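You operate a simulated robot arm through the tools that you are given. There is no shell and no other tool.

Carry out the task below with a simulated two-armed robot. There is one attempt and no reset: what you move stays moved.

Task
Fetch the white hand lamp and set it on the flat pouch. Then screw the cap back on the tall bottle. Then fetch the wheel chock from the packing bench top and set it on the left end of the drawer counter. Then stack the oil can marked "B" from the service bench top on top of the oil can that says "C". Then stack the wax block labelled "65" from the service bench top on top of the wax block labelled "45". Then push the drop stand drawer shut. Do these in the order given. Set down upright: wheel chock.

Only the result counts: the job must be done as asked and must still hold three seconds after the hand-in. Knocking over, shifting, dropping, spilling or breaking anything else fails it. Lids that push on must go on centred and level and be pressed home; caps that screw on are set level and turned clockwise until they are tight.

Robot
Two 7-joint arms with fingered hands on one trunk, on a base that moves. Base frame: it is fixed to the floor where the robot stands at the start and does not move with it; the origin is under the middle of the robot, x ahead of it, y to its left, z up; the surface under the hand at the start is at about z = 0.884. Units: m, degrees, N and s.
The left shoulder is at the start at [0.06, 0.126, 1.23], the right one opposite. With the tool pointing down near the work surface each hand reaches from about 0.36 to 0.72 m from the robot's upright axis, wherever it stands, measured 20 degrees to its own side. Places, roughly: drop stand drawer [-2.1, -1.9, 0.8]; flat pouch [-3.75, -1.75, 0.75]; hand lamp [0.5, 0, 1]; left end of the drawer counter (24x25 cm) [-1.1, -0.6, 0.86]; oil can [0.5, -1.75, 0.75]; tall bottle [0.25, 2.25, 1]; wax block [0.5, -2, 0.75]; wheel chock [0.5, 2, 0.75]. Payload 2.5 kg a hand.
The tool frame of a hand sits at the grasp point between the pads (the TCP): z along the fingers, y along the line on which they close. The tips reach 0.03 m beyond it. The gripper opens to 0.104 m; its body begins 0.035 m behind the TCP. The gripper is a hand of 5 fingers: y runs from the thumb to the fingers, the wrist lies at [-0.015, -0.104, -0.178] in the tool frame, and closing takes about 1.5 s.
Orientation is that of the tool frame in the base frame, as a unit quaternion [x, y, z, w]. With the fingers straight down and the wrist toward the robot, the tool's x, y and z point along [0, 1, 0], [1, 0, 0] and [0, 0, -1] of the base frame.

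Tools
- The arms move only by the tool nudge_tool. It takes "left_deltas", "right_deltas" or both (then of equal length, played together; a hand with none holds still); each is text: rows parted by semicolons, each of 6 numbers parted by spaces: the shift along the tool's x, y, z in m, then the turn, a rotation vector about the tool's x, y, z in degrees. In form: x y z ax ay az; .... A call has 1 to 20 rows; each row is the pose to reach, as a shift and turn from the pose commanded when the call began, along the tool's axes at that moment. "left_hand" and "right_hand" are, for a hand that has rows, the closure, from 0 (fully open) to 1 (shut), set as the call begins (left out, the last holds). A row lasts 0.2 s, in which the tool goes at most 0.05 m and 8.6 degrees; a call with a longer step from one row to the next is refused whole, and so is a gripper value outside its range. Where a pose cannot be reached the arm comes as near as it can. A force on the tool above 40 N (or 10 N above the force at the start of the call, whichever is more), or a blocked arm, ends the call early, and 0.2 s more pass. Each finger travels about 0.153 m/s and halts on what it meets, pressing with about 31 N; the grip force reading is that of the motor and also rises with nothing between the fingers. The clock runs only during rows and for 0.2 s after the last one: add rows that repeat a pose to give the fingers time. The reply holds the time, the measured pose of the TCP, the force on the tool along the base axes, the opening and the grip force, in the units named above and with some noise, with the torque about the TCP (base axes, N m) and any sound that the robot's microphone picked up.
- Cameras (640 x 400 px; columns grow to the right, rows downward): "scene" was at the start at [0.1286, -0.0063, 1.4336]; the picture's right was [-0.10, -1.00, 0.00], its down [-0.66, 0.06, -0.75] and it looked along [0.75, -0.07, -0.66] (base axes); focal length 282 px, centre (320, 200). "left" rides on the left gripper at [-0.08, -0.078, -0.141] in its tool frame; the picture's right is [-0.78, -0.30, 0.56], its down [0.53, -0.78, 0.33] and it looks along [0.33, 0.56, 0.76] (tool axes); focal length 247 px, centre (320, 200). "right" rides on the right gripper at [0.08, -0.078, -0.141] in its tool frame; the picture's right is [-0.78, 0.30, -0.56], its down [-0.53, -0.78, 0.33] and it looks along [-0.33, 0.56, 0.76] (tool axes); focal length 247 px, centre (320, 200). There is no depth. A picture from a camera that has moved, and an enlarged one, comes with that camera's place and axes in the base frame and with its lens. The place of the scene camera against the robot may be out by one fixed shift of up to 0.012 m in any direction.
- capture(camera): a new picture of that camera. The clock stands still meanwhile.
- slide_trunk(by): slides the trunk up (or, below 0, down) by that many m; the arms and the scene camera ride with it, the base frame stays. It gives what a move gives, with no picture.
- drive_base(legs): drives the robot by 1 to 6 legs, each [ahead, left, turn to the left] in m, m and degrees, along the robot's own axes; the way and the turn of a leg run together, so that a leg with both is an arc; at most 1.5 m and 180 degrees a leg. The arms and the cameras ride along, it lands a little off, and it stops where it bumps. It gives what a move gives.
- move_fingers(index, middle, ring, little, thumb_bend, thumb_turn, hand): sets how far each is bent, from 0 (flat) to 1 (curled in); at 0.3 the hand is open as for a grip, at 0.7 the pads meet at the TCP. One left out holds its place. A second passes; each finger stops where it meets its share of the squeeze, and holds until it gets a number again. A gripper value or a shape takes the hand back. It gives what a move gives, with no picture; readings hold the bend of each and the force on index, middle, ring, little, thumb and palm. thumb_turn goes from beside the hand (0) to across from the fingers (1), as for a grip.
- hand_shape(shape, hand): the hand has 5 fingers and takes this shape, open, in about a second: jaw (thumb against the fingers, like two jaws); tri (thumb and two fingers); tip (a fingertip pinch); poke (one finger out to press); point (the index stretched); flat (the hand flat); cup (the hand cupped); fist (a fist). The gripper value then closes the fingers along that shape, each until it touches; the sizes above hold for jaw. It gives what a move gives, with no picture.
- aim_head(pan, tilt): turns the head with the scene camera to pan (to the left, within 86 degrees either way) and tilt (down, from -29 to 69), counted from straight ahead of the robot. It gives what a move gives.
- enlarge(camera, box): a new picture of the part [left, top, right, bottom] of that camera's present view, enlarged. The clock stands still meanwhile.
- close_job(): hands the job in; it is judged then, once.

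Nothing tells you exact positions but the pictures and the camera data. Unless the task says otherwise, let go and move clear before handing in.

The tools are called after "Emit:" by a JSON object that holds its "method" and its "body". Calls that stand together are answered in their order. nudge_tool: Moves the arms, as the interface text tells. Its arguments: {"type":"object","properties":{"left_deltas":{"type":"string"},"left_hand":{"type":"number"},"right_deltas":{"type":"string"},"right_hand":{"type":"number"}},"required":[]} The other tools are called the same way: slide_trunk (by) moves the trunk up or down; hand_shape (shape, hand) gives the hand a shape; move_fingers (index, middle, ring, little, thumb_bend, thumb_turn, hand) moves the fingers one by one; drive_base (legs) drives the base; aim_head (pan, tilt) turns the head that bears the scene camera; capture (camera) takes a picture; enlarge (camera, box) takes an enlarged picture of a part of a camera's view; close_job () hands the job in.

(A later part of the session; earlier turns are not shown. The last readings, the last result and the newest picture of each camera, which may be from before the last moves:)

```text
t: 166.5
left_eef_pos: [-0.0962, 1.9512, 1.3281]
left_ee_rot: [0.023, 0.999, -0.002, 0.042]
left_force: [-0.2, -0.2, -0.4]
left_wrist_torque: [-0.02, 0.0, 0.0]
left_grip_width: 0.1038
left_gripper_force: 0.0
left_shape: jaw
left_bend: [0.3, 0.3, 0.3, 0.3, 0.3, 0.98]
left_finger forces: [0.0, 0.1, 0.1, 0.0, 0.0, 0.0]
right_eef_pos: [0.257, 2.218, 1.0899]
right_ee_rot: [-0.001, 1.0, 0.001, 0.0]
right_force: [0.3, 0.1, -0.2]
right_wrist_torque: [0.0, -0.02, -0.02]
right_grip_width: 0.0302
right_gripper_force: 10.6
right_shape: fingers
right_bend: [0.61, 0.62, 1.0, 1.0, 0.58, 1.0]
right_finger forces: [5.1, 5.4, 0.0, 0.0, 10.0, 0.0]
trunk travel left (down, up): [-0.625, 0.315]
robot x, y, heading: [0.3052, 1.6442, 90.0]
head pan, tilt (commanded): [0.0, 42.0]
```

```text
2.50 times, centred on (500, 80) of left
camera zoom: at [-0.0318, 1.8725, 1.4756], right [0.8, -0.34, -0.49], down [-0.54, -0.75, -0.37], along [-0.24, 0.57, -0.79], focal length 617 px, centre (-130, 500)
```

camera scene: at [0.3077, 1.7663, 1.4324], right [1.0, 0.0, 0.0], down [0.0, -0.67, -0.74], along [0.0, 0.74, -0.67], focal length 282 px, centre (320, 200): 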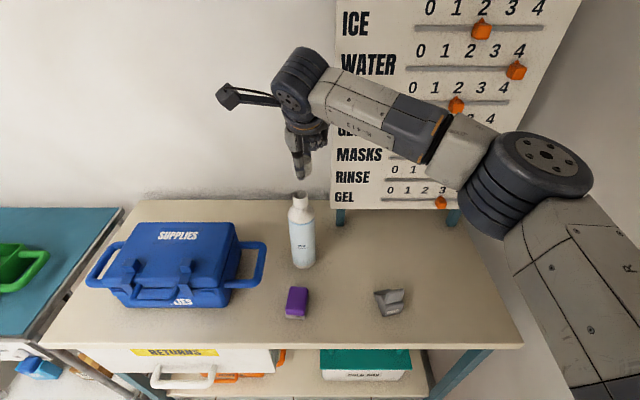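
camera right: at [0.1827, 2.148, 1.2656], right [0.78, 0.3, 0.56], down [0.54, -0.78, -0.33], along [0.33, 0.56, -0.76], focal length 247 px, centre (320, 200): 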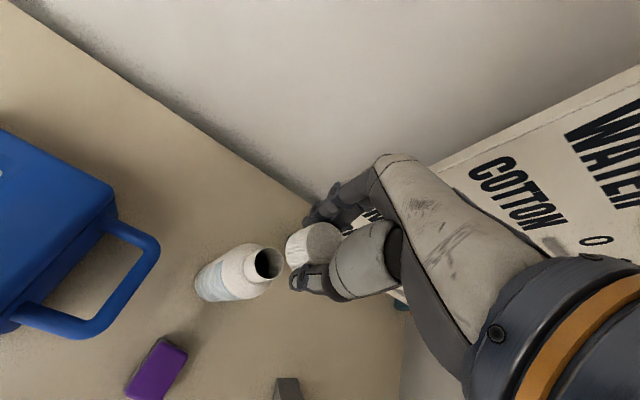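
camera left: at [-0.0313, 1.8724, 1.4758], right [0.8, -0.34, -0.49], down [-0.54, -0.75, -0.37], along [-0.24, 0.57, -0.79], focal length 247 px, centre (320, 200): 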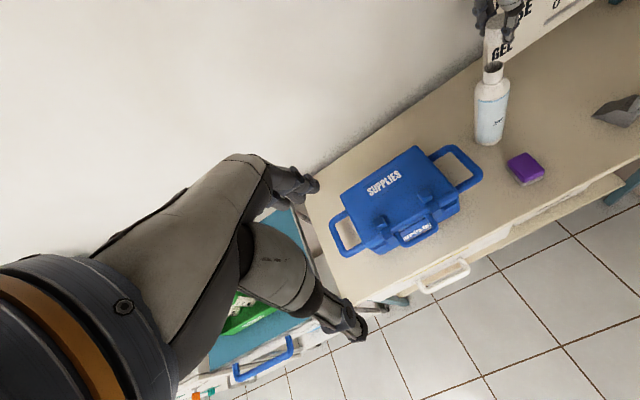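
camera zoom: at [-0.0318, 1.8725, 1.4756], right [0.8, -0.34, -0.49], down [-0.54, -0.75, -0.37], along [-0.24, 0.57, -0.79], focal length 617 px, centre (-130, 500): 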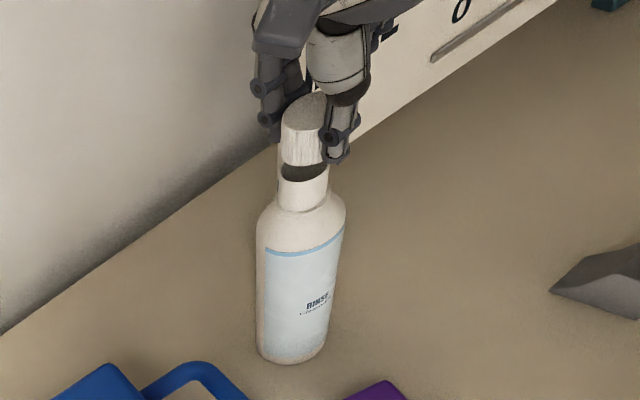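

Closer now. I take high-magnification views to get the last millimetres.

Emit:
{"method": "enlarge", "body": {"camera": "left", "box": [480, 30, 520, 80]}}

Emit:
{"method": "enlarge", "body": {"camera": "scene", "box": [280, 160, 320, 210]}}

Emit:
{"method": "enlarge", "body": {"camera": "right", "box": [250, 210, 330, 280]}}

```text
8.00 times, centred on (500, 55) of left
camera zoom: at [-0.0318, 1.8725, 1.4756], right [0.8, -0.34, -0.49], down [-0.54, -0.75, -0.37], along [-0.24, 0.57, -0.79], focal length 1976 px, centre (-1120, 1360)
```

zoom: 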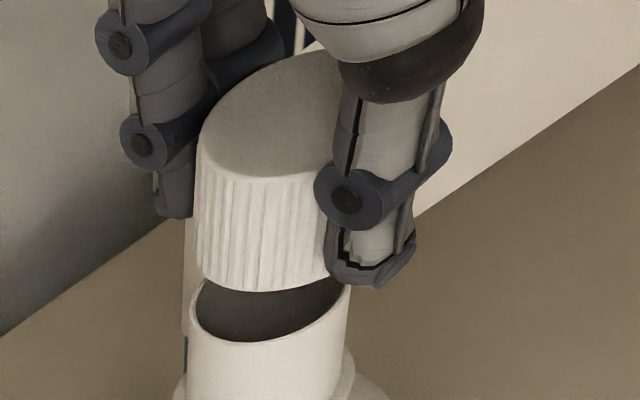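

```text
8.00 times, centred on (300, 185) of scene
camera zoom: at [0.3072, 1.7664, 1.4324], right [1.0, 0.0, 0.0], down [0.0, -0.67, -0.74], along [0.0, 0.74, -0.67], focal length 2259 px, centre (480, 320)
```

zoom: 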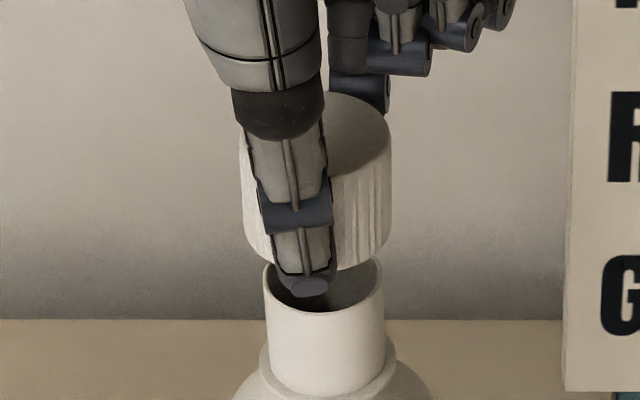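

```text
5.71 times, centred on (290, 245) of right
camera zoom: at [0.1762, 2.1401, 1.2303], right [0.78, 0.3, 0.56], down [0.54, -0.78, -0.33], along [0.33, 0.56, -0.76], focal length 1411 px, centre (491, -57)
```

zoom: 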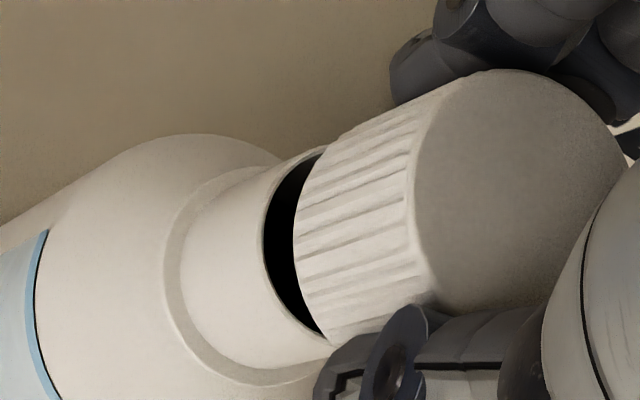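

The remaining y-offset is hard to see because all views look from the front-left. I reposition the left hand (rotated) so that its camera views the bottle from the left side.

Emit:
{"method": "nudge_tool", "body": {"left_deltas": "-0.005 0.01 0.005 0 0 8.5; -0.01 0.02 0.01 0 0 17; -0.015 0.03 0.015 0 0 25.5; -0.02 0.04 0.02 0 0 34; -0.025 0.05 0.025 0 0 42.5; -0.03 0.06 0.03 0 0 51; -0.035 0.07 0.035 0 0 59.5; -0.04 0.08 0.04 0 0 68; -0.045 0.09 0.045 0 0 76.5; -0.046 0.1 0.05 0 0 85; -0.046 0.1 0.05 0 0 90; -0.046 0.1 0.05 0 0 90"}}

Emit:
{"method": "capture", "body": {"camera": "left"}}

Emit:
{"method": "capture", "body": {"camera": "scene"}}

```text
t: 169.1
left_eef_pos: [-0.0421, 2.0499, 1.281]
left_ee_rot: [0.724, 0.688, 0.028, 0.031]
left_force: [-0.3, 0.0, -0.6]
left_wrist_torque: [-0.03, 0.02, -0.01]
left_grip_width: 0.1037
left_gripper_force: 0.0
left_shape: jaw
left_bend: [0.3, 0.3, 0.3, 0.3, 0.3, 0.98]
left_finger forces: [0.0, 0.0, 0.0, 0.0, 0.0, 0.1]
right_eef_pos: [0.2584, 2.217, 1.0897]
right_ee_rot: [-0.001, 1.0, -0.001, 0.0]
right_force: [0.8, 0.7, -0.4]
right_wrist_torque: [-0.03, -0.01, -0.01]
right_grip_width: 0.0304
right_gripper_force: 10.0
right_shape: fingers
right_bend: [0.61, 0.62, 1.0, 1.0, 0.58, 1.0]
right_finger forces: [5.0, 5.4, 0.0, 0.0, 9.9, 0.1]
trunk travel left (down, up): [-0.625, 0.315]
robot x, y, heading: [0.3043, 1.6408, 90.4]
head pan, tilt (commanded): [0.0, 42.0]
```

```text
taken
camera left: at [-0.134, 1.9748, 1.4155], right [-0.29, -0.76, -0.58], down [-0.72, 0.57, -0.4], along [0.63, 0.3, -0.71], focal length 247 px, centre (320, 200)
```

left: 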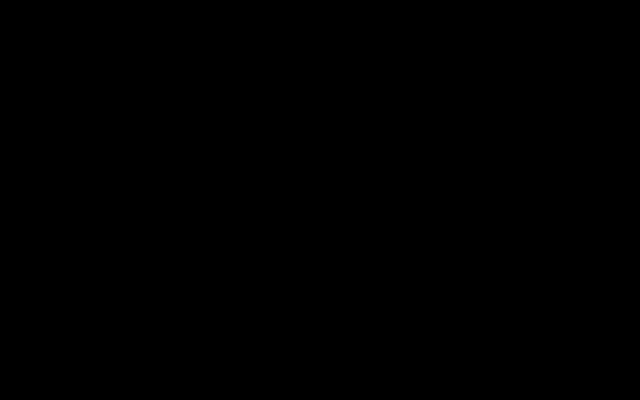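

```text
taken
camera scene: at [0.3069, 1.7665, 1.4323], right [1.0, 0.0, 0.0], down [0.0, -0.67, -0.74], along [0.0, 0.74, -0.67], focal length 282 px, centre (320, 200)
```

scene: 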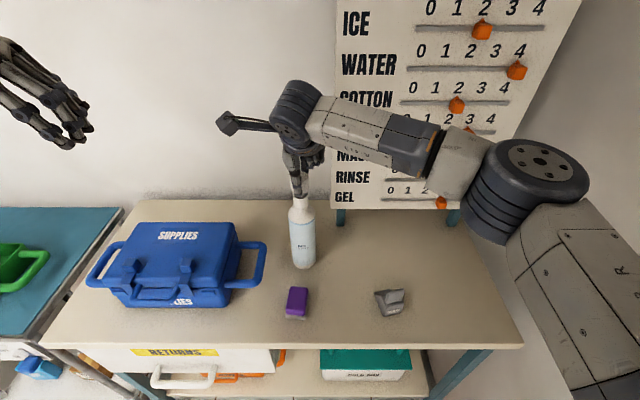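

The left camera view is blocked (black) in this wrist pose, so I rotate back somewhat.

Emit:
{"method": "nudge_tool", "body": {"left_deltas": "0 0 0 0 0 -8.5; 0 0 0 0 0 -17; 0 0 0 0 0 -25; 0 0 0 0 0 -30; 0 0 0 0 0 -30"}}

Emit:
{"method": "capture", "body": {"camera": "left"}}

```text
t: 170.3
left_eef_pos: [-0.041, 2.0489, 1.2806]
left_ee_rot: [0.519, 0.854, 0.019, 0.038]
left_force: [0.9, -0.7, -0.1]
left_wrist_torque: [0.0, 0.0, 0.01]
left_grip_width: 0.104
left_gripper_force: 0.1
left_shape: jaw
left_bend: [0.3, 0.3, 0.3, 0.3, 0.3, 0.98]
left_finger forces: [0.0, 0.0, 0.0, 0.1, 0.0, 0.1]
right_eef_pos: [0.2583, 2.2174, 1.09]
right_ee_rot: [-0.001, 1.0, 0.0, 0.0]
right_force: [-0.2, -0.8, -0.3]
right_wrist_torque: [0.03, -0.01, 0.0]
right_grip_width: 0.0301
right_gripper_force: 10.1
right_shape: fingers
right_bend: [0.61, 0.62, 1.0, 1.0, 0.58, 1.0]
right_finger forces: [5.0, 5.3, 0.1, 0.0, 9.9, 0.0]
trunk travel left (down, up): [-0.625, 0.315]
robot x, y, heading: [0.3052, 1.6382, 90.1]
head pan, tilt (commanded): [0.0, 42.0]
```

```text
taken
camera left: at [-0.085, 1.9445, 1.4204], right [0.14, -0.83, -0.54], down [-0.9, 0.12, -0.41], along [0.4, 0.55, -0.73], focal length 247 px, centre (320, 200)
```

left: 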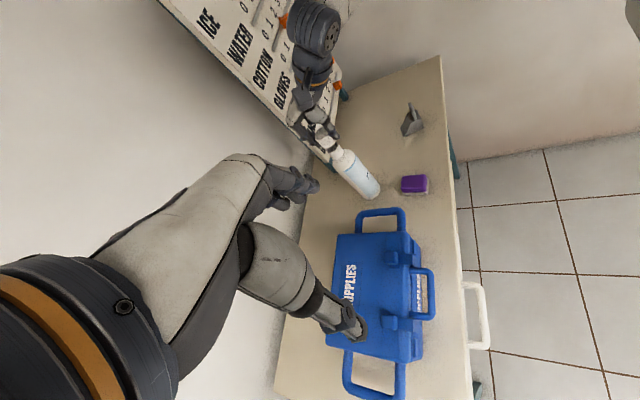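

Emit:
{"method": "enlarge", "body": {"camera": "left", "box": [300, 100, 390, 210]}}

Emit:
{"method": "enlarge", "body": {"camera": "left", "box": [315, 120, 365, 170]}}

```text
3.64 times, centred on (345, 155) of left
camera zoom: at [-0.085, 1.9445, 1.4204], right [0.14, -0.83, -0.54], down [-0.9, 0.12, -0.41], along [0.4, 0.55, -0.73], focal length 898 px, centre (229, 364)
```

zoom: 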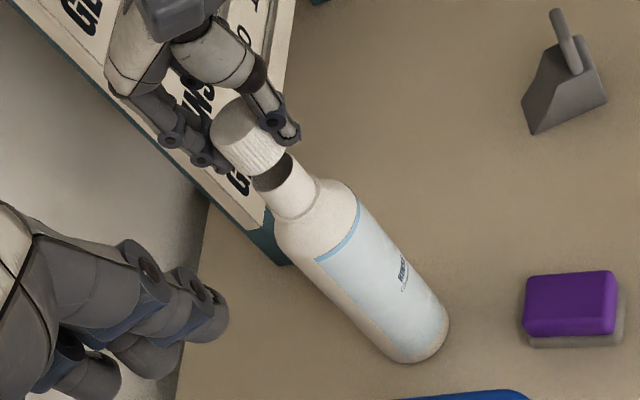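

```text
8.00 times, centred on (340, 145) of left
camera zoom: at [-0.085, 1.9445, 1.4204], right [0.14, -0.83, -0.54], down [-0.9, 0.12, -0.41], along [0.4, 0.55, -0.73], focal length 1976 px, centre (160, 640)
```

zoom: 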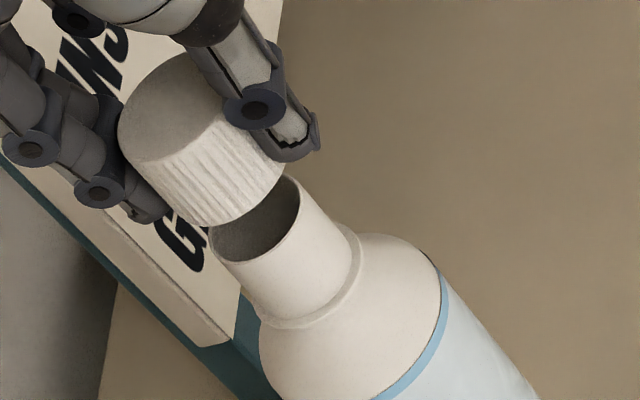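

From the side view the cap must go ~1.5 mm in +x and ~7 mm in +y. I make that shift and re-check.

Emit:
{"method": "nudge_tool", "body": {"right_deltas": "-0.0015 0.0065 0 0 0 0; -0.0015 0.0065 0 0 0 0"}}

Emit:
{"method": "enlarge", "body": {"camera": "left", "box": [315, 120, 365, 170]}}

Emit:
{"method": "enlarge", "body": {"camera": "scene", "box": [280, 160, 320, 210]}}

Emit:
{"method": "enlarge", "body": {"camera": "right", "box": [250, 210, 330, 280]}}

```text
t: 170.9
left_eef_pos: [-0.0415, 2.0494, 1.2811]
left_ee_rot: [0.519, 0.854, 0.019, 0.038]
left_force: [-0.5, -0.2, -0.7]
left_wrist_torque: [-0.02, -0.01, 0.0]
left_grip_width: 0.1038
left_gripper_force: 0.0
left_shape: jaw
left_bend: [0.3, 0.3, 0.3, 0.3, 0.3, 0.98]
left_finger forces: [0.1, 0.1, 0.1, 0.0, 0.0, 0.0]
right_eef_pos: [0.2594, 2.2244, 1.0889]
right_ee_rot: [0.0, 1.0, 0.001, 0.0]
right_force: [0.1, -0.3, 0.6]
right_wrist_torque: [0.03, -0.04, 0.01]
right_grip_width: 0.0301
right_gripper_force: 10.0
right_shape: fingers
right_bend: [0.61, 0.62, 1.0, 1.0, 0.58, 1.0]
right_finger forces: [4.9, 5.4, 0.0, 0.1, 9.8, 0.0]
trunk travel left (down, up): [-0.625, 0.315]
robot x, y, heading: [0.3032, 1.6407, 90.0]
head pan, tilt (commanded): [0.0, 42.0]
```

```text
8.00 times, centred on (340, 145) of left
camera zoom: at [-0.0852, 1.9444, 1.4204], right [0.14, -0.83, -0.54], down [-0.9, 0.12, -0.41], along [0.4, 0.55, -0.73], focal length 1976 px, centre (160, 640)
```

zoom: 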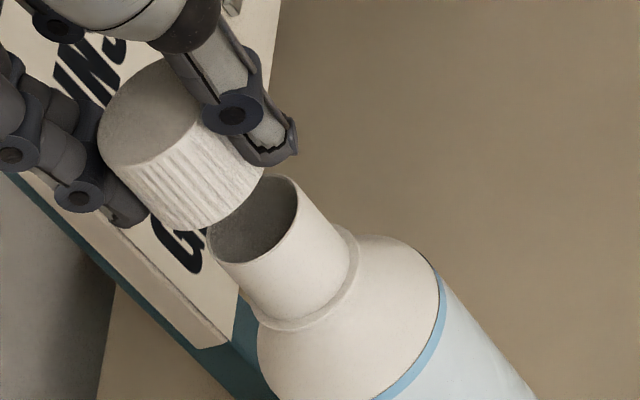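

```text
8.00 times, centred on (300, 185) of scene
camera zoom: at [0.3072, 1.7663, 1.4324], right [1.0, 0.0, 0.0], down [0.0, -0.67, -0.74], along [0.0, 0.74, -0.67], focal length 2259 px, centre (480, 320)
```

zoom: 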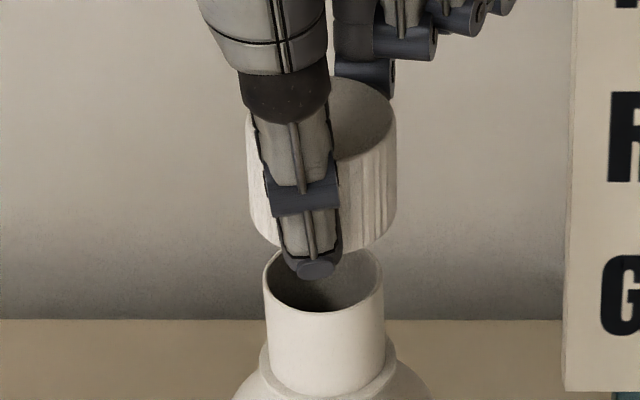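

```text
5.71 times, centred on (290, 245) of right
camera zoom: at [0.1773, 2.1466, 1.2302], right [0.78, 0.3, 0.56], down [0.54, -0.78, -0.33], along [0.33, 0.56, -0.76], focal length 1411 px, centre (491, -57)
```

zoom: 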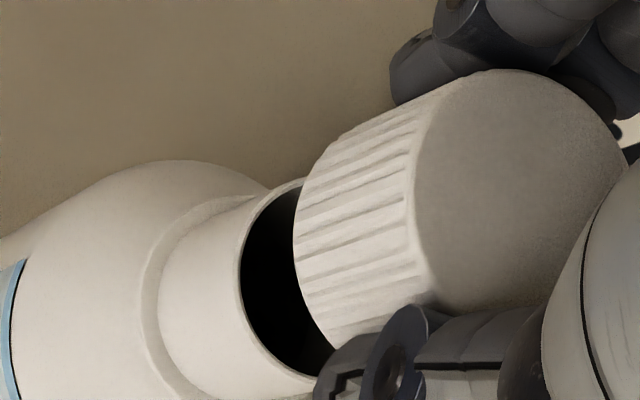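

All three views now agree within about 1 mm. I lower the cap onto the neck gently, monitoring the force.

Emit:
{"method": "nudge_tool", "body": {"right_deltas": "0.0006 -0.001 0.005 0 0 0; 0.0006 -0.001 0.01 0 0 0; 0.0006 -0.001 0.015 0 0 0"}}

Emit:
{"method": "enlarge", "body": {"camera": "left", "box": [315, 120, 365, 170]}}

Emit:
{"method": "enlarge", "body": {"camera": "scene", "box": [280, 160, 320, 210]}}

```text
t: 171.7
left_eef_pos: [-0.0418, 2.0484, 1.2804]
left_ee_rot: [0.52, 0.853, 0.018, 0.037]
left_force: [-0.5, 0.3, 0.3]
left_wrist_torque: [0.0, 0.01, 0.01]
left_grip_width: 0.1041
left_gripper_force: 0.1
left_shape: jaw
left_bend: [0.3, 0.3, 0.3, 0.3, 0.3, 0.98]
left_finger forces: [0.0, 0.1, 0.1, 0.0, 0.0, 0.1]
right_eef_pos: [0.2587, 2.2243, 1.0749]
right_ee_rot: [-0.001, 1.0, 0.0, 0.0]
right_force: [-0.9, -0.7, 0.8]
right_wrist_torque: [0.0, 0.01, 0.0]
right_grip_width: 0.0302
right_gripper_force: 10.2
right_shape: fingers
right_bend: [0.61, 0.62, 1.0, 1.0, 0.58, 1.0]
right_finger forces: [5.0, 5.4, 0.1, 0.0, 10.0, 0.0]
trunk travel left (down, up): [-0.625, 0.315]
robot x, y, heading: [0.3023, 1.6412, 90.1]
head pan, tilt (commanded): [0.0, 42.0]
```

```text
8.00 times, centred on (340, 145) of left
camera zoom: at [-0.0852, 1.9445, 1.4204], right [0.14, -0.83, -0.54], down [-0.9, 0.12, -0.41], along [0.4, 0.55, -0.73], focal length 1976 px, centre (160, 640)
```

zoom: 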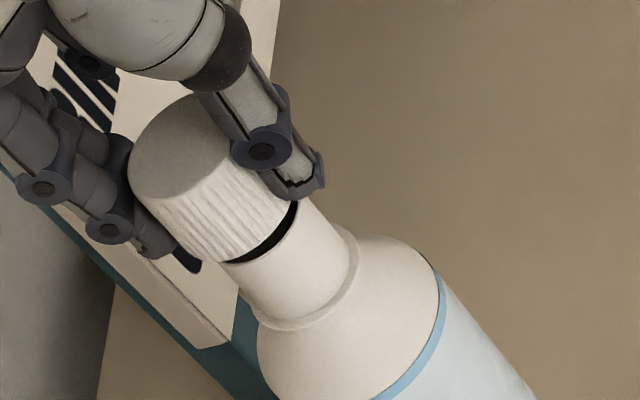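

```text
8.00 times, centred on (300, 185) of scene
camera zoom: at [0.3072, 1.7664, 1.4324], right [1.0, 0.0, 0.0], down [0.0, -0.67, -0.74], along [0.0, 0.74, -0.67], focal length 2259 px, centre (480, 320)
```

zoom: 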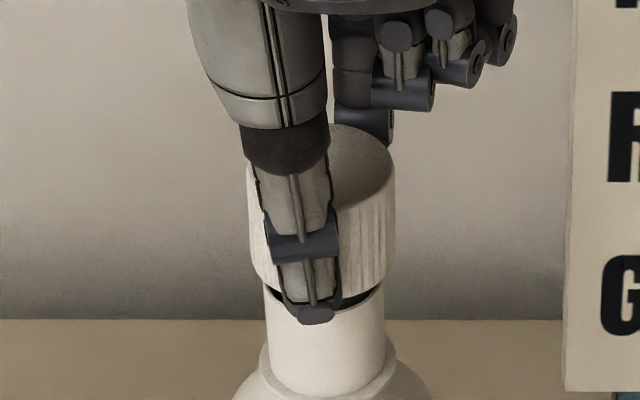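

Emit:
{"method": "nudge_tool", "body": {"right_deltas": "0 0 0.003 0 0 0; 0 0 0.006 0 0 0; 0 0 0.009 0 0 0"}}

Emit:
{"method": "enlarge", "body": {"camera": "left", "box": [315, 120, 365, 170]}}

Emit:
{"method": "enlarge", "body": {"camera": "scene", "box": [280, 160, 320, 210]}}

```text
t: 172.5
left_eef_pos: [-0.0402, 2.0484, 1.2814]
left_ee_rot: [0.52, 0.853, 0.019, 0.038]
left_force: [-0.4, 0.4, -0.9]
left_wrist_torque: [0.01, 0.01, 0.0]
left_grip_width: 0.104
left_gripper_force: 0.1
left_shape: jaw
left_bend: [0.3, 0.3, 0.3, 0.3, 0.3, 0.98]
left_finger forces: [0.0, 0.0, 0.1, 0.1, 0.1, 0.0]
right_eef_pos: [0.2575, 2.2232, 1.0674]
right_ee_rot: [0.0, 1.0, 0.002, 0.0]
right_force: [0.0, 0.4, 5.9]
right_wrist_torque: [-0.11, 0.0, 0.03]
right_grip_width: 0.0303
right_gripper_force: 11.0
right_shape: fingers
right_bend: [0.61, 0.62, 1.0, 1.0, 0.58, 1.0]
right_finger forces: [5.2, 5.7, 0.0, 0.0, 10.5, 0.0]
trunk travel left (down, up): [-0.625, 0.315]
robot x, y, heading: [0.305, 1.6358, 90.0]
head pan, tilt (commanded): [0.0, 42.0]
```

```text
8.00 times, centred on (340, 145) of left
camera zoom: at [-0.0852, 1.9437, 1.4207], right [0.14, -0.83, -0.54], down [-0.9, 0.12, -0.41], along [0.4, 0.55, -0.73], focal length 1976 px, centre (160, 640)
```

zoom: 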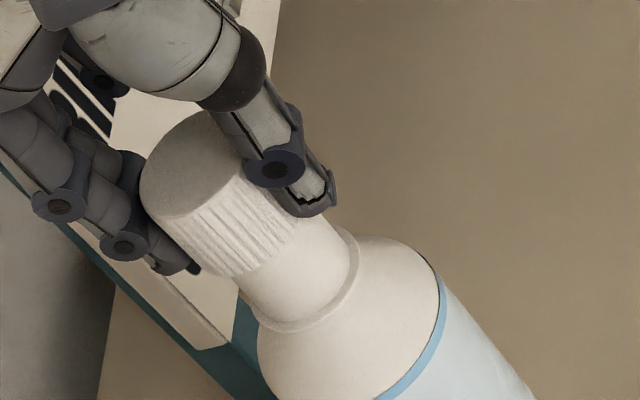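

```text
8.00 times, centred on (300, 185) of scene
camera zoom: at [0.3073, 1.7656, 1.4326], right [1.0, 0.0, 0.0], down [0.0, -0.67, -0.74], along [0.0, 0.74, -0.67], focal length 2259 px, centre (480, 320)
```

zoom: 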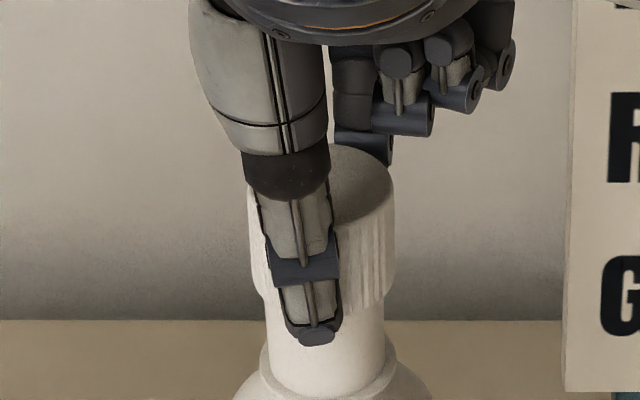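

The cap is seated on the neck opening with ~6 N. I try a modest clockwise turn and watch whether the bottle turns along.

Emit:
{"method": "nudge_tool", "body": {"right_deltas": "0 0 0 0 0 8; 0 0 0 0 0 16; 0 0 0 0 0 24; 0 0 0 0 0 32; 0 0 0 0 0 40; 0 0 0 0 0 40"}}

Emit:
{"method": "enlarge", "body": {"camera": "left", "box": [315, 120, 365, 170]}}

Emit:
{"method": "enlarge", "body": {"camera": "scene", "box": [260, 150, 340, 280]}}

```text
t: 173.9
left_eef_pos: [-0.0423, 2.0479, 1.2813]
left_ee_rot: [0.52, 0.853, 0.019, 0.037]
left_force: [-0.2, 1.3, -0.2]
left_wrist_torque: [-0.02, 0.0, 0.02]
left_grip_width: 0.1041
left_gripper_force: 0.0
left_shape: jaw
left_bend: [0.3, 0.3, 0.3, 0.3, 0.3, 0.98]
left_finger forces: [0.1, 0.1, 0.0, 0.1, 0.1, 0.0]
right_eef_pos: [0.257, 2.2242, 1.0656]
right_ee_rot: [0.342, 0.94, 0.001, -0.001]
right_force: [-0.9, -1.6, 7.2]
right_wrist_torque: [-0.14, 0.1, 0.06]
right_grip_width: 0.0298
right_gripper_force: 10.7
right_shape: fingers
right_bend: [0.62, 0.62, 1.0, 1.0, 0.58, 1.0]
right_finger forces: [5.1, 5.6, 0.1, 0.0, 11.4, 0.0]
trunk travel left (down, up): [-0.625, 0.315]
robot x, y, heading: [0.3045, 1.6409, 90.2]
head pan, tilt (commanded): [0.0, 42.0]
```

```text
8.00 times, centred on (340, 145) of left
camera zoom: at [-0.085, 1.9435, 1.4207], right [0.14, -0.83, -0.54], down [-0.9, 0.12, -0.41], along [0.4, 0.55, -0.73], focal length 1976 px, centre (160, 640)
```

zoom: 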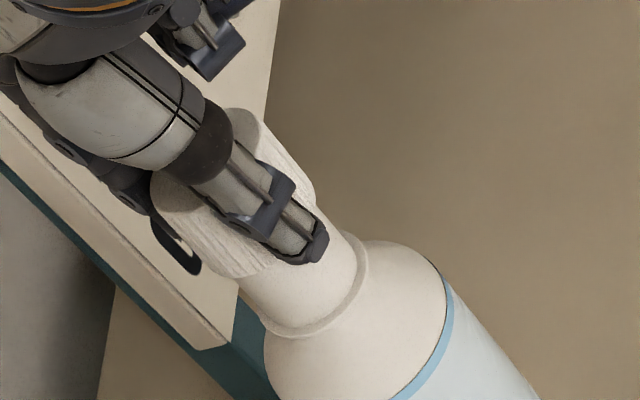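

```text
3.08 times, centred on (300, 215) of scene
camera zoom: at [0.3074, 1.7654, 1.4325], right [1.0, 0.0, 0.0], down [0.0, -0.67, -0.74], along [0.0, 0.74, -0.67], focal length 869 px, centre (382, 154)
```

zoom: 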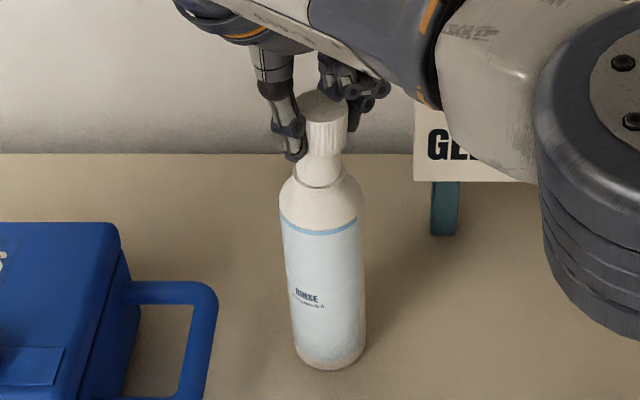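

The label moved left: the bottle spun with the cap, so I need the left hand to hold the bottle. First I open the right hand around the cap and rotate it back counter-clockwise for a full later stroke.

Emit:
{"method": "move_fingers", "body": {"hand": "right", "index": 0.44, "middle": 0.44, "thumb_bend": 0.44}}

Emit:
{"method": "enlarge", "body": {"camera": "scene", "box": [270, 160, 330, 220]}}

```text
t: 174.9
left_eef_pos: [-0.0418, 2.0481, 1.2806]
left_ee_rot: [0.519, 0.853, 0.019, 0.037]
left_force: [0.0, 0.5, 0.5]
left_wrist_torque: [-0.02, -0.01, -0.02]
left_grip_width: 0.1038
left_gripper_force: 0.0
left_shape: jaw
left_bend: [0.3, 0.3, 0.3, 0.3, 0.3, 0.98]
left_finger forces: [0.0, 0.1, 0.0, 0.1, 0.0, 0.0]
right_eef_pos: [0.2583, 2.2244, 1.0656]
right_ee_rot: [0.34, 0.94, 0.001, 0.001]
right_force: [0.0, -0.5, 0.4]
right_wrist_torque: [-0.04, 0.01, -0.01]
right_grip_width: 0.0669
right_gripper_force: 0.1
right_shape: fingers
right_bend: [0.44, 0.44, 1.0, 1.0, 0.44, 0.99]
right_finger forces: [0.0, 0.1, 0.1, 0.1, 0.0, 0.0]
trunk travel left (down, up): [-0.625, 0.315]
robot x, y, heading: [0.3044, 1.6375, 90.2]
head pan, tilt (commanded): [0.0, 42.0]
```

```text
6.67 times, centred on (300, 190) of scene
camera zoom: at [0.3072, 1.7664, 1.4323], right [1.0, 0.0, 0.0], down [0.0, -0.67, -0.74], along [0.0, 0.74, -0.67], focal length 1882 px, centre (453, 267)
```

zoom: 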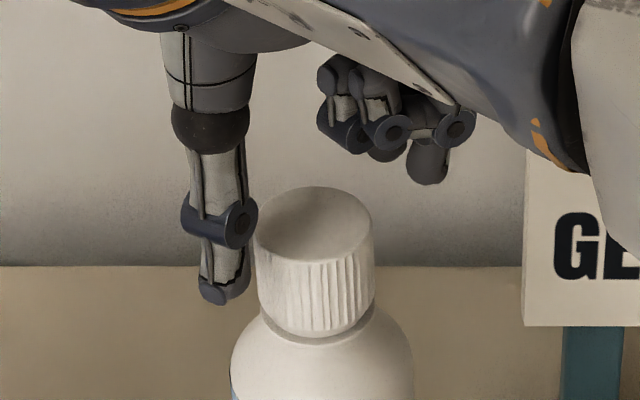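

The cap has slipped fully down over the neck and sits level. I rotate the opened right hand counter-clockwise by 100° around it to prepare a long stroke.

Emit:
{"method": "nudge_tool", "body": {"right_deltas": "0 0 -0.005 0 0 -8; 0 0 -0.005 0 0 -16; 0 0 -0.005 0 0 -24; 0 0 -0.005 0 0 -32; 0 0 -0.005 0 0 -40; 0 0 -0.005 0 0 -48; 0 0 -0.005 0 0 -56; 0 0 -0.005 0 0 -64; 0 0 -0.005 0 0 -72; 0 0 -0.005 0 0 -80; 0 0 -0.005 0 0 -88; 0 0 -0.005 0 0 -96; 0 0 -0.005 0 0 -100; 0 0 -0.005 0 0 -100"}}

Emit:
{"method": "enlarge", "body": {"camera": "scene", "box": [260, 140, 360, 240]}}

Emit:
{"method": "capture", "body": {"camera": "scene"}}

Emit:
{"method": "enlarge", "body": {"camera": "left", "box": [300, 100, 390, 210]}}

```text
t: 177.9
left_eef_pos: [-0.0424, 2.0501, 1.2802]
left_ee_rot: [0.52, 0.853, 0.019, 0.037]
left_force: [0.2, -1.1, 0.4]
left_wrist_torque: [0.01, -0.05, 0.0]
left_grip_width: 0.1037
left_gripper_force: 0.0
left_shape: jaw
left_bend: [0.3, 0.3, 0.3, 0.3, 0.3, 0.98]
left_finger forces: [0.0, 0.0, 0.0, 0.0, 0.0, 0.1]
right_eef_pos: [0.2781, 2.1885, 1.0428]
right_ee_rot: [-0.408, 0.913, 0.0, 0.0]
right_force: [-0.2, 0.8, 0.6]
right_wrist_torque: [0.01, 0.01, -0.02]
right_grip_width: 0.0675
right_gripper_force: 0.1
right_shape: fingers
right_bend: [0.44, 0.44, 1.0, 1.0, 0.44, 0.99]
right_finger forces: [0.1, 0.2, 0.1, 0.1, 0.0, 0.0]
right hand out of reach, approached as far as the arm can: row 11, 12, 13, 14
trunk travel left (down, up): [-0.625, 0.315]
robot x, y, heading: [0.3023, 1.6417, 90.2]
head pan, tilt (commanded): [0.0, 42.0]
```

```text
4.00 times, centred on (310, 190) of scene
camera zoom: at [0.3075, 1.7663, 1.4324], right [1.0, 0.0, 0.0], down [0.0, -0.67, -0.74], along [0.0, 0.74, -0.67], focal length 1130 px, centre (360, 240)
```

zoom: 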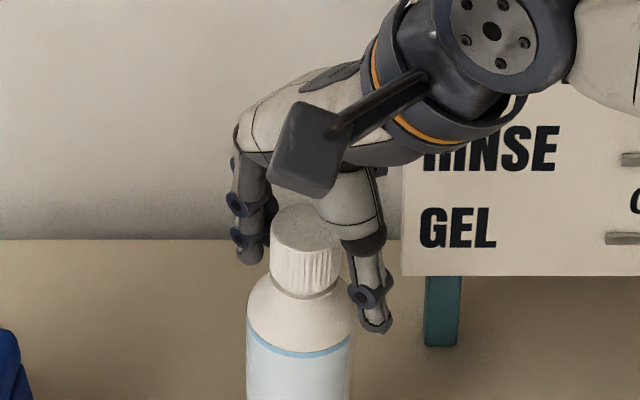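

```text
taken
camera scene: at [0.3075, 1.7663, 1.4324], right [1.0, 0.0, 0.0], down [0.0, -0.67, -0.74], along [0.0, 0.74, -0.67], focal length 282 px, centre (320, 200)
```

scene: 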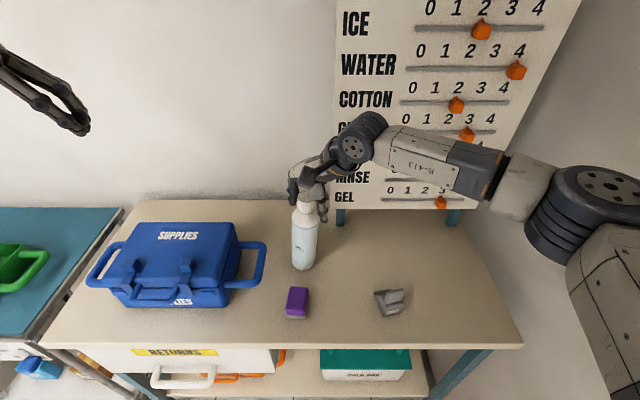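

```text
3.64 times, centred on (345, 155) of left
camera zoom: at [-0.0849, 1.9443, 1.4205], right [0.14, -0.83, -0.54], down [-0.9, 0.12, -0.41], along [0.4, 0.55, -0.73], focal length 898 px, centre (229, 364)
```

zoom: 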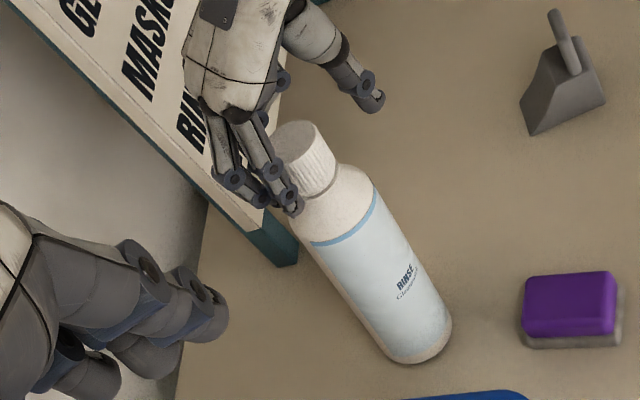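

The arm reached its limit near yaw -48°, drawing the hand aside but touching nothing. I raise and re-centre it over the cap at yaw ≈ -38°.

Emit:
{"method": "nudge_tool", "body": {"right_deltas": "0 0 -0.012 0 0 0; 0 0 -0.024 0 0 3; -0.004 0.013 -0.03 0 0 6; -0.008 0.026 -0.03 0 0 10; -0.0116 0.038 -0.03 0 0 10; -0.0116 0.038 -0.03 0 0 10"}}

Emit:
{"method": "enlarge", "body": {"camera": "scene", "box": [260, 140, 360, 240]}}

Emit:
{"method": "enlarge", "body": {"camera": "left", "box": [300, 100, 390, 210]}}

Emit:
{"method": "enlarge", "body": {"camera": "right", "box": [220, 180, 380, 320]}}

```text
t: 179.3
left_eef_pos: [-0.0413, 2.0497, 1.2807]
left_ee_rot: [0.52, 0.853, 0.018, 0.037]
left_force: [0.4, 0.5, -0.3]
left_wrist_torque: [0.0, -0.01, 0.0]
left_grip_width: 0.1036
left_gripper_force: 0.1
left_shape: jaw
left_bend: [0.3, 0.3, 0.3, 0.3, 0.3, 0.98]
left_finger forces: [0.0, 0.0, 0.0, 0.0, 0.0, 0.0]
right_eef_pos: [0.2569, 2.2219, 1.0723]
right_ee_rot: [-0.327, 0.945, 0.0, 0.0]
right_force: [1.0, -0.3, 0.0]
right_wrist_torque: [-0.02, -0.02, -0.01]
right_grip_width: 0.0677
right_gripper_force: 0.0
right_shape: fingers
right_bend: [0.44, 0.44, 1.0, 1.0, 0.44, 0.99]
right_finger forces: [0.0, 0.0, 0.0, 0.0, 0.0, 0.0]
trunk travel left (down, up): [-0.625, 0.315]
robot x, y, heading: [0.3036, 1.6387, 90.1]
head pan, tilt (commanded): [0.0, 42.0]
```

```text
4.00 times, centred on (310, 190) of scene
camera zoom: at [0.3074, 1.7662, 1.4324], right [1.0, 0.0, 0.0], down [0.0, -0.67, -0.74], along [0.0, 0.74, -0.67], focal length 1130 px, centre (360, 240)
```

zoom: 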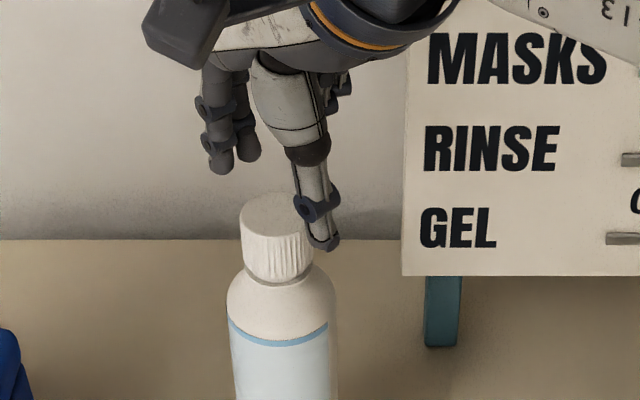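

```text
3.64 times, centred on (345, 155) of left
camera zoom: at [-0.0851, 1.9443, 1.4204], right [0.14, -0.83, -0.54], down [-0.9, 0.12, -0.41], along [0.4, 0.55, -0.73], focal length 898 px, centre (229, 364)
```

zoom: 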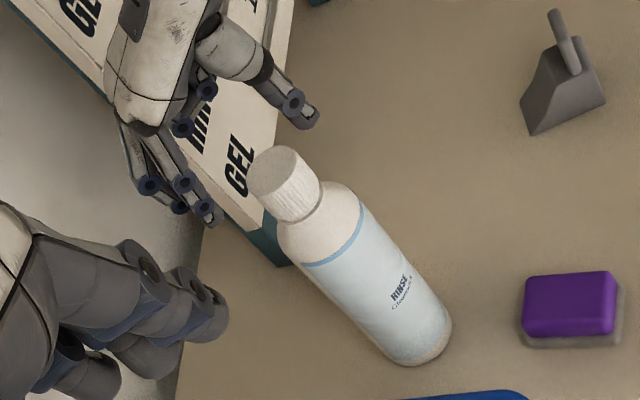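

```text
2.86 times, centred on (300, 250) of right
camera zoom: at [0.24, 2.1122, 1.2142], right [0.43, 0.71, 0.56], down [0.9, -0.28, -0.33], along [-0.08, 0.64, -0.76], focal length 706 px, centre (377, 57)
```

zoom: 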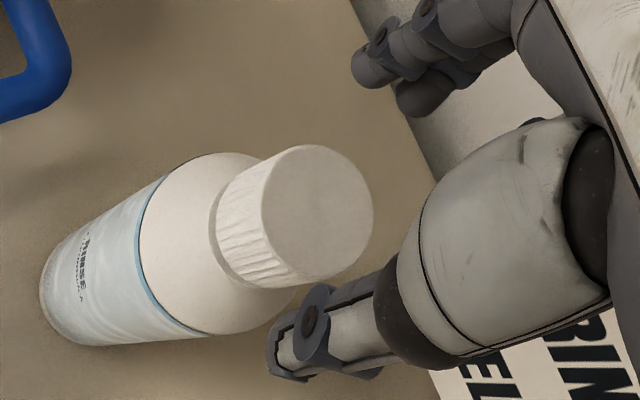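

The cap stays on, the bottle is upright with its axis at about (0.257, 2.216). Now I turn the left hand to point right-and-down (about 40° below horizontal) so it can hold the bottle's body from the left above the case handle.

Emit:
{"method": "nudge_tool", "body": {"left_deltas": "0 0 0 -2.79 -4.49 -6.57; 0 0 0 -5.58 -8.98 -13.13; 0 0 0 -8.37 -13.47 -19.7; 0 0 0 -11.16 -17.96 -26.27; 0 0 0 -13.94 -22.44 -32.83; 0 0 0 -16.73 -26.93 -39.4; 0 0 0 -19.52 -31.42 -45.97; 0 0 0 -22.31 -35.91 -52.53; 0 0 0 -25.1 -40.4 -59.1; 0 0 0 -25.1 -40.4 -59.1"}}

Emit:
{"method": "capture", "body": {"camera": "scene"}}

Emit:
{"method": "capture", "body": {"camera": "left"}}

```text
t: 181.5
left_eef_pos: [-0.0421, 2.0497, 1.2801]
left_ee_rot: [0.0, 0.906, 0.0, 0.424]
left_force: [-0.1, 0.3, 0.0]
left_wrist_torque: [0.01, -0.04, 0.0]
left_grip_width: 0.104
left_gripper_force: 0.1
left_shape: jaw
left_bend: [0.3, 0.3, 0.3, 0.3, 0.3, 0.98]
left_finger forces: [0.1, 0.1, 0.0, 0.1, 0.0, 0.0]
right_eef_pos: [0.2567, 2.2231, 1.0733]
right_ee_rot: [-0.327, 0.945, 0.0, 0.0]
right_force: [0.0, 0.4, 0.0]
right_wrist_torque: [-0.02, 0.01, 0.0]
right_grip_width: 0.0677
right_gripper_force: 0.0
right_shape: fingers
right_bend: [0.44, 0.44, 1.0, 1.0, 0.44, 0.99]
right_finger forces: [0.0, 0.0, 0.0, 0.1, 0.1, 0.0]
trunk travel left (down, up): [-0.625, 0.315]
robot x, y, heading: [0.2988, 1.6409, 90.0]
head pan, tilt (commanded): [0.0, 42.0]
```

```text
taken
camera scene: at [0.3073, 1.7664, 1.4324], right [1.0, 0.0, 0.0], down [0.0, -0.67, -0.74], along [0.0, 0.74, -0.67], focal length 282 px, centre (320, 200)
```

scene: 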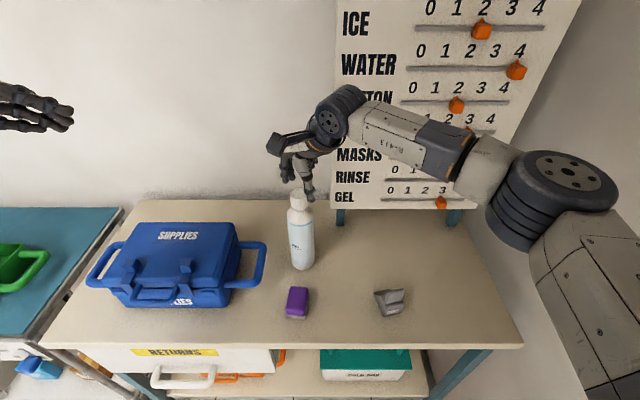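

```text
taken
camera left: at [-0.0982, 1.9725, 1.4338], right [0.92, -0.3, 0.24], down [-0.09, -0.78, -0.62], along [0.37, 0.56, -0.74], focal length 247 px, centre (320, 200)
```

left: 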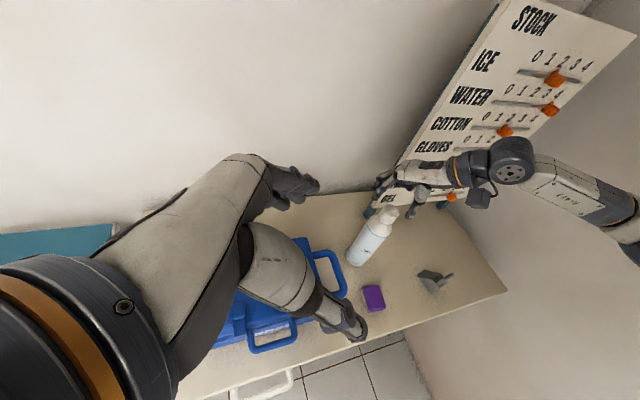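

The left hand holds the desired orientation. I refine the bottle position with this new view.

Emit:
{"method": "enlarge", "body": {"camera": "left", "box": [330, 180, 420, 280]}}

Emit:
{"method": "enlarge", "body": {"camera": "scene", "box": [260, 160, 340, 280]}}

```text
4.00 times, centred on (375, 230) of left
camera zoom: at [-0.0982, 1.9725, 1.4338], right [0.92, -0.3, 0.24], down [-0.09, -0.78, -0.62], along [0.37, 0.56, -0.74], focal length 988 px, centre (100, 80)
```

zoom: 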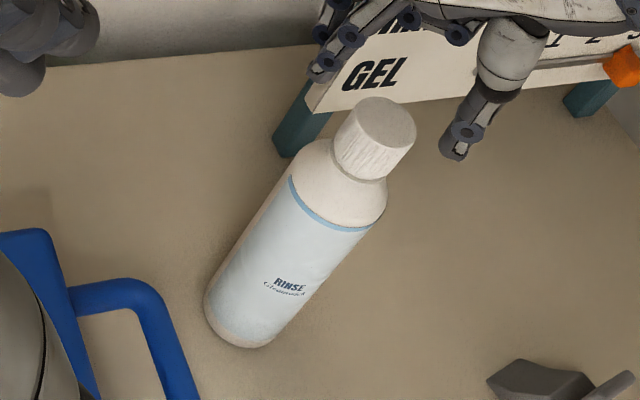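

```text
3.33 times, centred on (300, 220) of scene
camera zoom: at [0.3073, 1.7664, 1.4324], right [1.0, 0.0, 0.0], down [0.0, -0.67, -0.74], along [0.0, 0.74, -0.67], focal length 941 px, centre (387, 133)
```

zoom: 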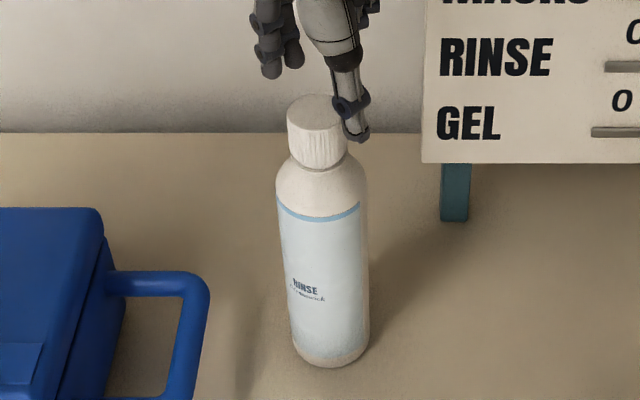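

Bottle axis ≈ (0.257, 2.2175). I bring the left hand to a standoff to the upper left of the bottle first.

Emit:
{"method": "nudge_tool", "body": {"left_deltas": "0.0082 0.021 0.0301 0 0 0; 0.0164 0.0421 0.0602 0 0 0; 0.0246 0.0631 0.0903 0 0 0; 0.0329 0.0842 0.1204 0 0 0; 0.0411 0.1052 0.1505 0 0 0; 0.0493 0.1262 0.1806 0 0 0; 0.0575 0.1473 0.2107 0 0 0; 0.0657 0.1683 0.2408 0 0 0; 0.0657 0.1683 0.2408 0 0 0", "left_hand": 0}}

Emit:
{"method": "capture", "body": {"camera": "scene"}}

Emit:
{"method": "capture", "body": {"camera": "left"}}

Emit:
{"method": "capture", "body": {"camera": "right"}}

```text
t: 183.5
left_eef_pos: [0.1056, 2.1951, 1.097]
left_ee_rot: [-0.001, 0.907, 0.001, 0.422]
left_force: [1.2, 0.9, 0.2]
left_wrist_torque: [0.0, 0.01, 0.02]
left_grip_width: 0.1035
left_gripper_force: 0.1
left_shape: jaw
left_bend: [0.3, 0.3, 0.3, 0.3, 0.3, 0.98]
left_finger forces: [0.0, 0.0, 0.0, 0.0, 0.0, 0.0]
left hand out of reach, approached as far as the arm can: row 8, 9
right_eef_pos: [0.257, 2.2237, 1.0735]
right_ee_rot: [-0.327, 0.945, 0.001, 0.002]
right_force: [0.4, 0.2, -0.8]
right_wrist_torque: [0.03, -0.03, 0.03]
right_grip_width: 0.0674
right_gripper_force: 0.0
right_shape: fingers
right_bend: [0.44, 0.44, 1.0, 1.0, 0.44, 0.99]
right_finger forces: [0.0, 0.0, 0.0, 0.0, 0.0, 0.0]
trunk travel left (down, up): [-0.625, 0.315]
robot x, y, heading: [0.3009, 1.6396, 90.0]
head pan, tilt (commanded): [0.0, 42.0]
```

```text
taken
camera scene: at [0.3071, 1.7664, 1.4323], right [1.0, 0.0, 0.0], down [0.0, -0.67, -0.74], along [0.0, 0.74, -0.67], focal length 282 px, centre (320, 200)
```

scene: 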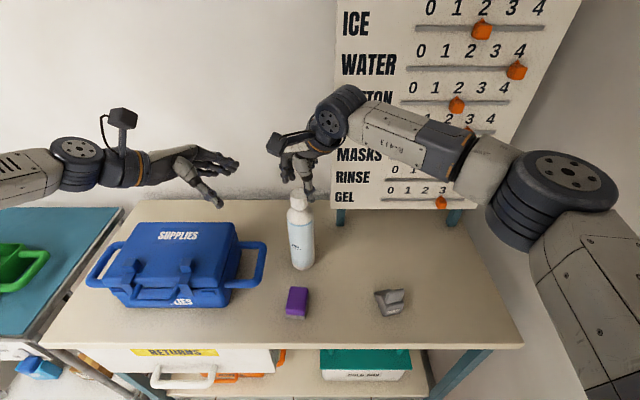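

```text
taken
camera left: at [0.0496, 2.1186, 1.2502], right [0.93, -0.29, 0.24], down [-0.09, -0.78, -0.62], along [0.37, 0.56, -0.75], focal length 247 px, centre (320, 200)
```

left: 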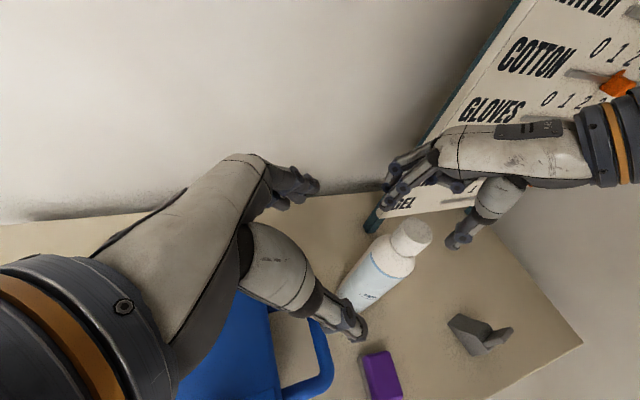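

```text
taken
camera right: at [0.24, 2.1123, 1.214], right [0.43, 0.71, 0.56], down [0.9, -0.28, -0.33], along [-0.08, 0.64, -0.76], focal length 247 px, centre (320, 200)
```

right: 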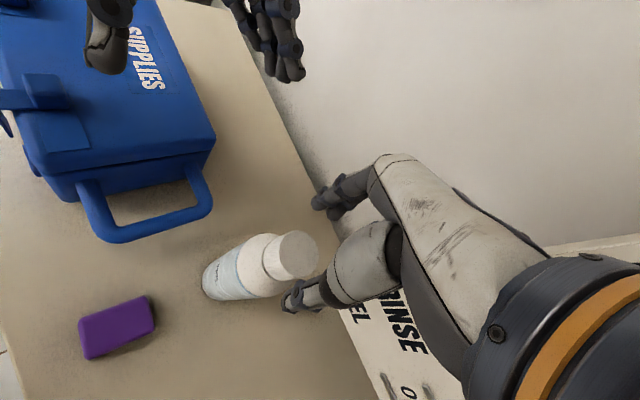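

That exact approach is beyond the left arm's joint range, so I swing the left hand to come more from the front-left and flatter (30° down), keeping it below the right hand's area.

Emit:
{"method": "nudge_tool", "body": {"left_deltas": "0 0 0 -5.74 -1.95 -4.02; 0 0 0 -11.48 -3.91 -8.04; 0 0 0 -17.22 -5.86 -12.06; 0 0 0 -22.96 -7.82 -16.08; 0 0 0 -28.7 -9.77 -20.1; 0 0 0 -28.7 -9.77 -20.1"}}

Emit:
{"method": "capture", "body": {"camera": "left"}}

Emit:
{"method": "capture", "body": {"camera": "scene"}}

```text
t: 184.9
left_eef_pos: [0.105, 2.1948, 1.098]
left_ee_rot: [-0.261, 0.825, 0.15, 0.478]
left_force: [0.1, -1.2, 0.1]
left_wrist_torque: [-0.01, 0.01, -0.02]
left_grip_width: 0.1037
left_gripper_force: 0.0
left_shape: jaw
left_bend: [0.3, 0.3, 0.3, 0.3, 0.3, 0.98]
left_finger forces: [0.1, 0.0, 0.0, 0.0, 0.0, 0.1]
right_eef_pos: [0.2567, 2.2223, 1.0726]
right_ee_rot: [-0.326, 0.945, 0.0, 0.001]
right_force: [-0.7, 0.0, 0.4]
right_wrist_torque: [0.02, 0.0, -0.03]
right_grip_width: 0.0675
right_gripper_force: 0.0
right_shape: fingers
right_bend: [0.44, 0.44, 1.0, 1.0, 0.44, 0.99]
right_finger forces: [0.0, 0.0, 0.0, 0.0, 0.1, 0.1]
trunk travel left (down, up): [-0.625, 0.315]
robot x, y, heading: [0.3001, 1.6381, 90.3]
head pan, tilt (commanded): [0.0, 42.0]
```

```text
taken
camera left: at [0.0826, 2.0853, 1.2385], right [0.88, 0.26, 0.4], down [0.47, -0.62, -0.63], along [0.09, 0.74, -0.67], focal length 247 px, centre (320, 200)
```

left: 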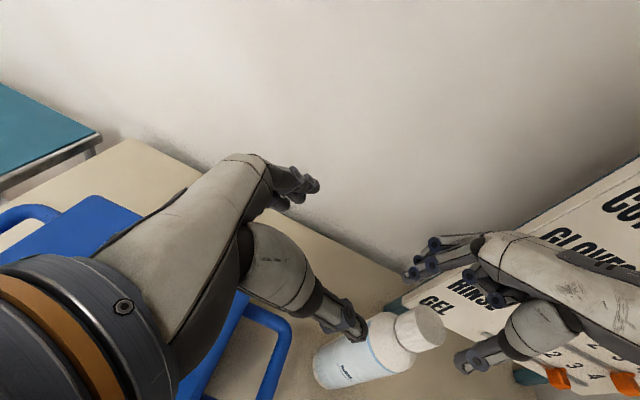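

```text
taken
camera scene: at [0.307, 1.7663, 1.4324], right [1.0, 0.0, 0.0], down [0.0, -0.67, -0.74], along [0.0, 0.74, -0.67], focal length 282 px, centre (320, 200)
```

scene: 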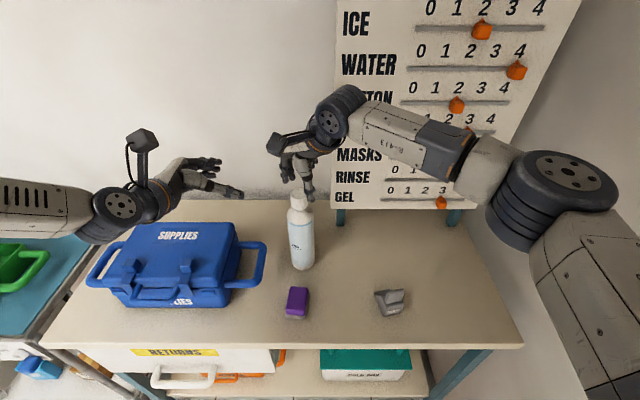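

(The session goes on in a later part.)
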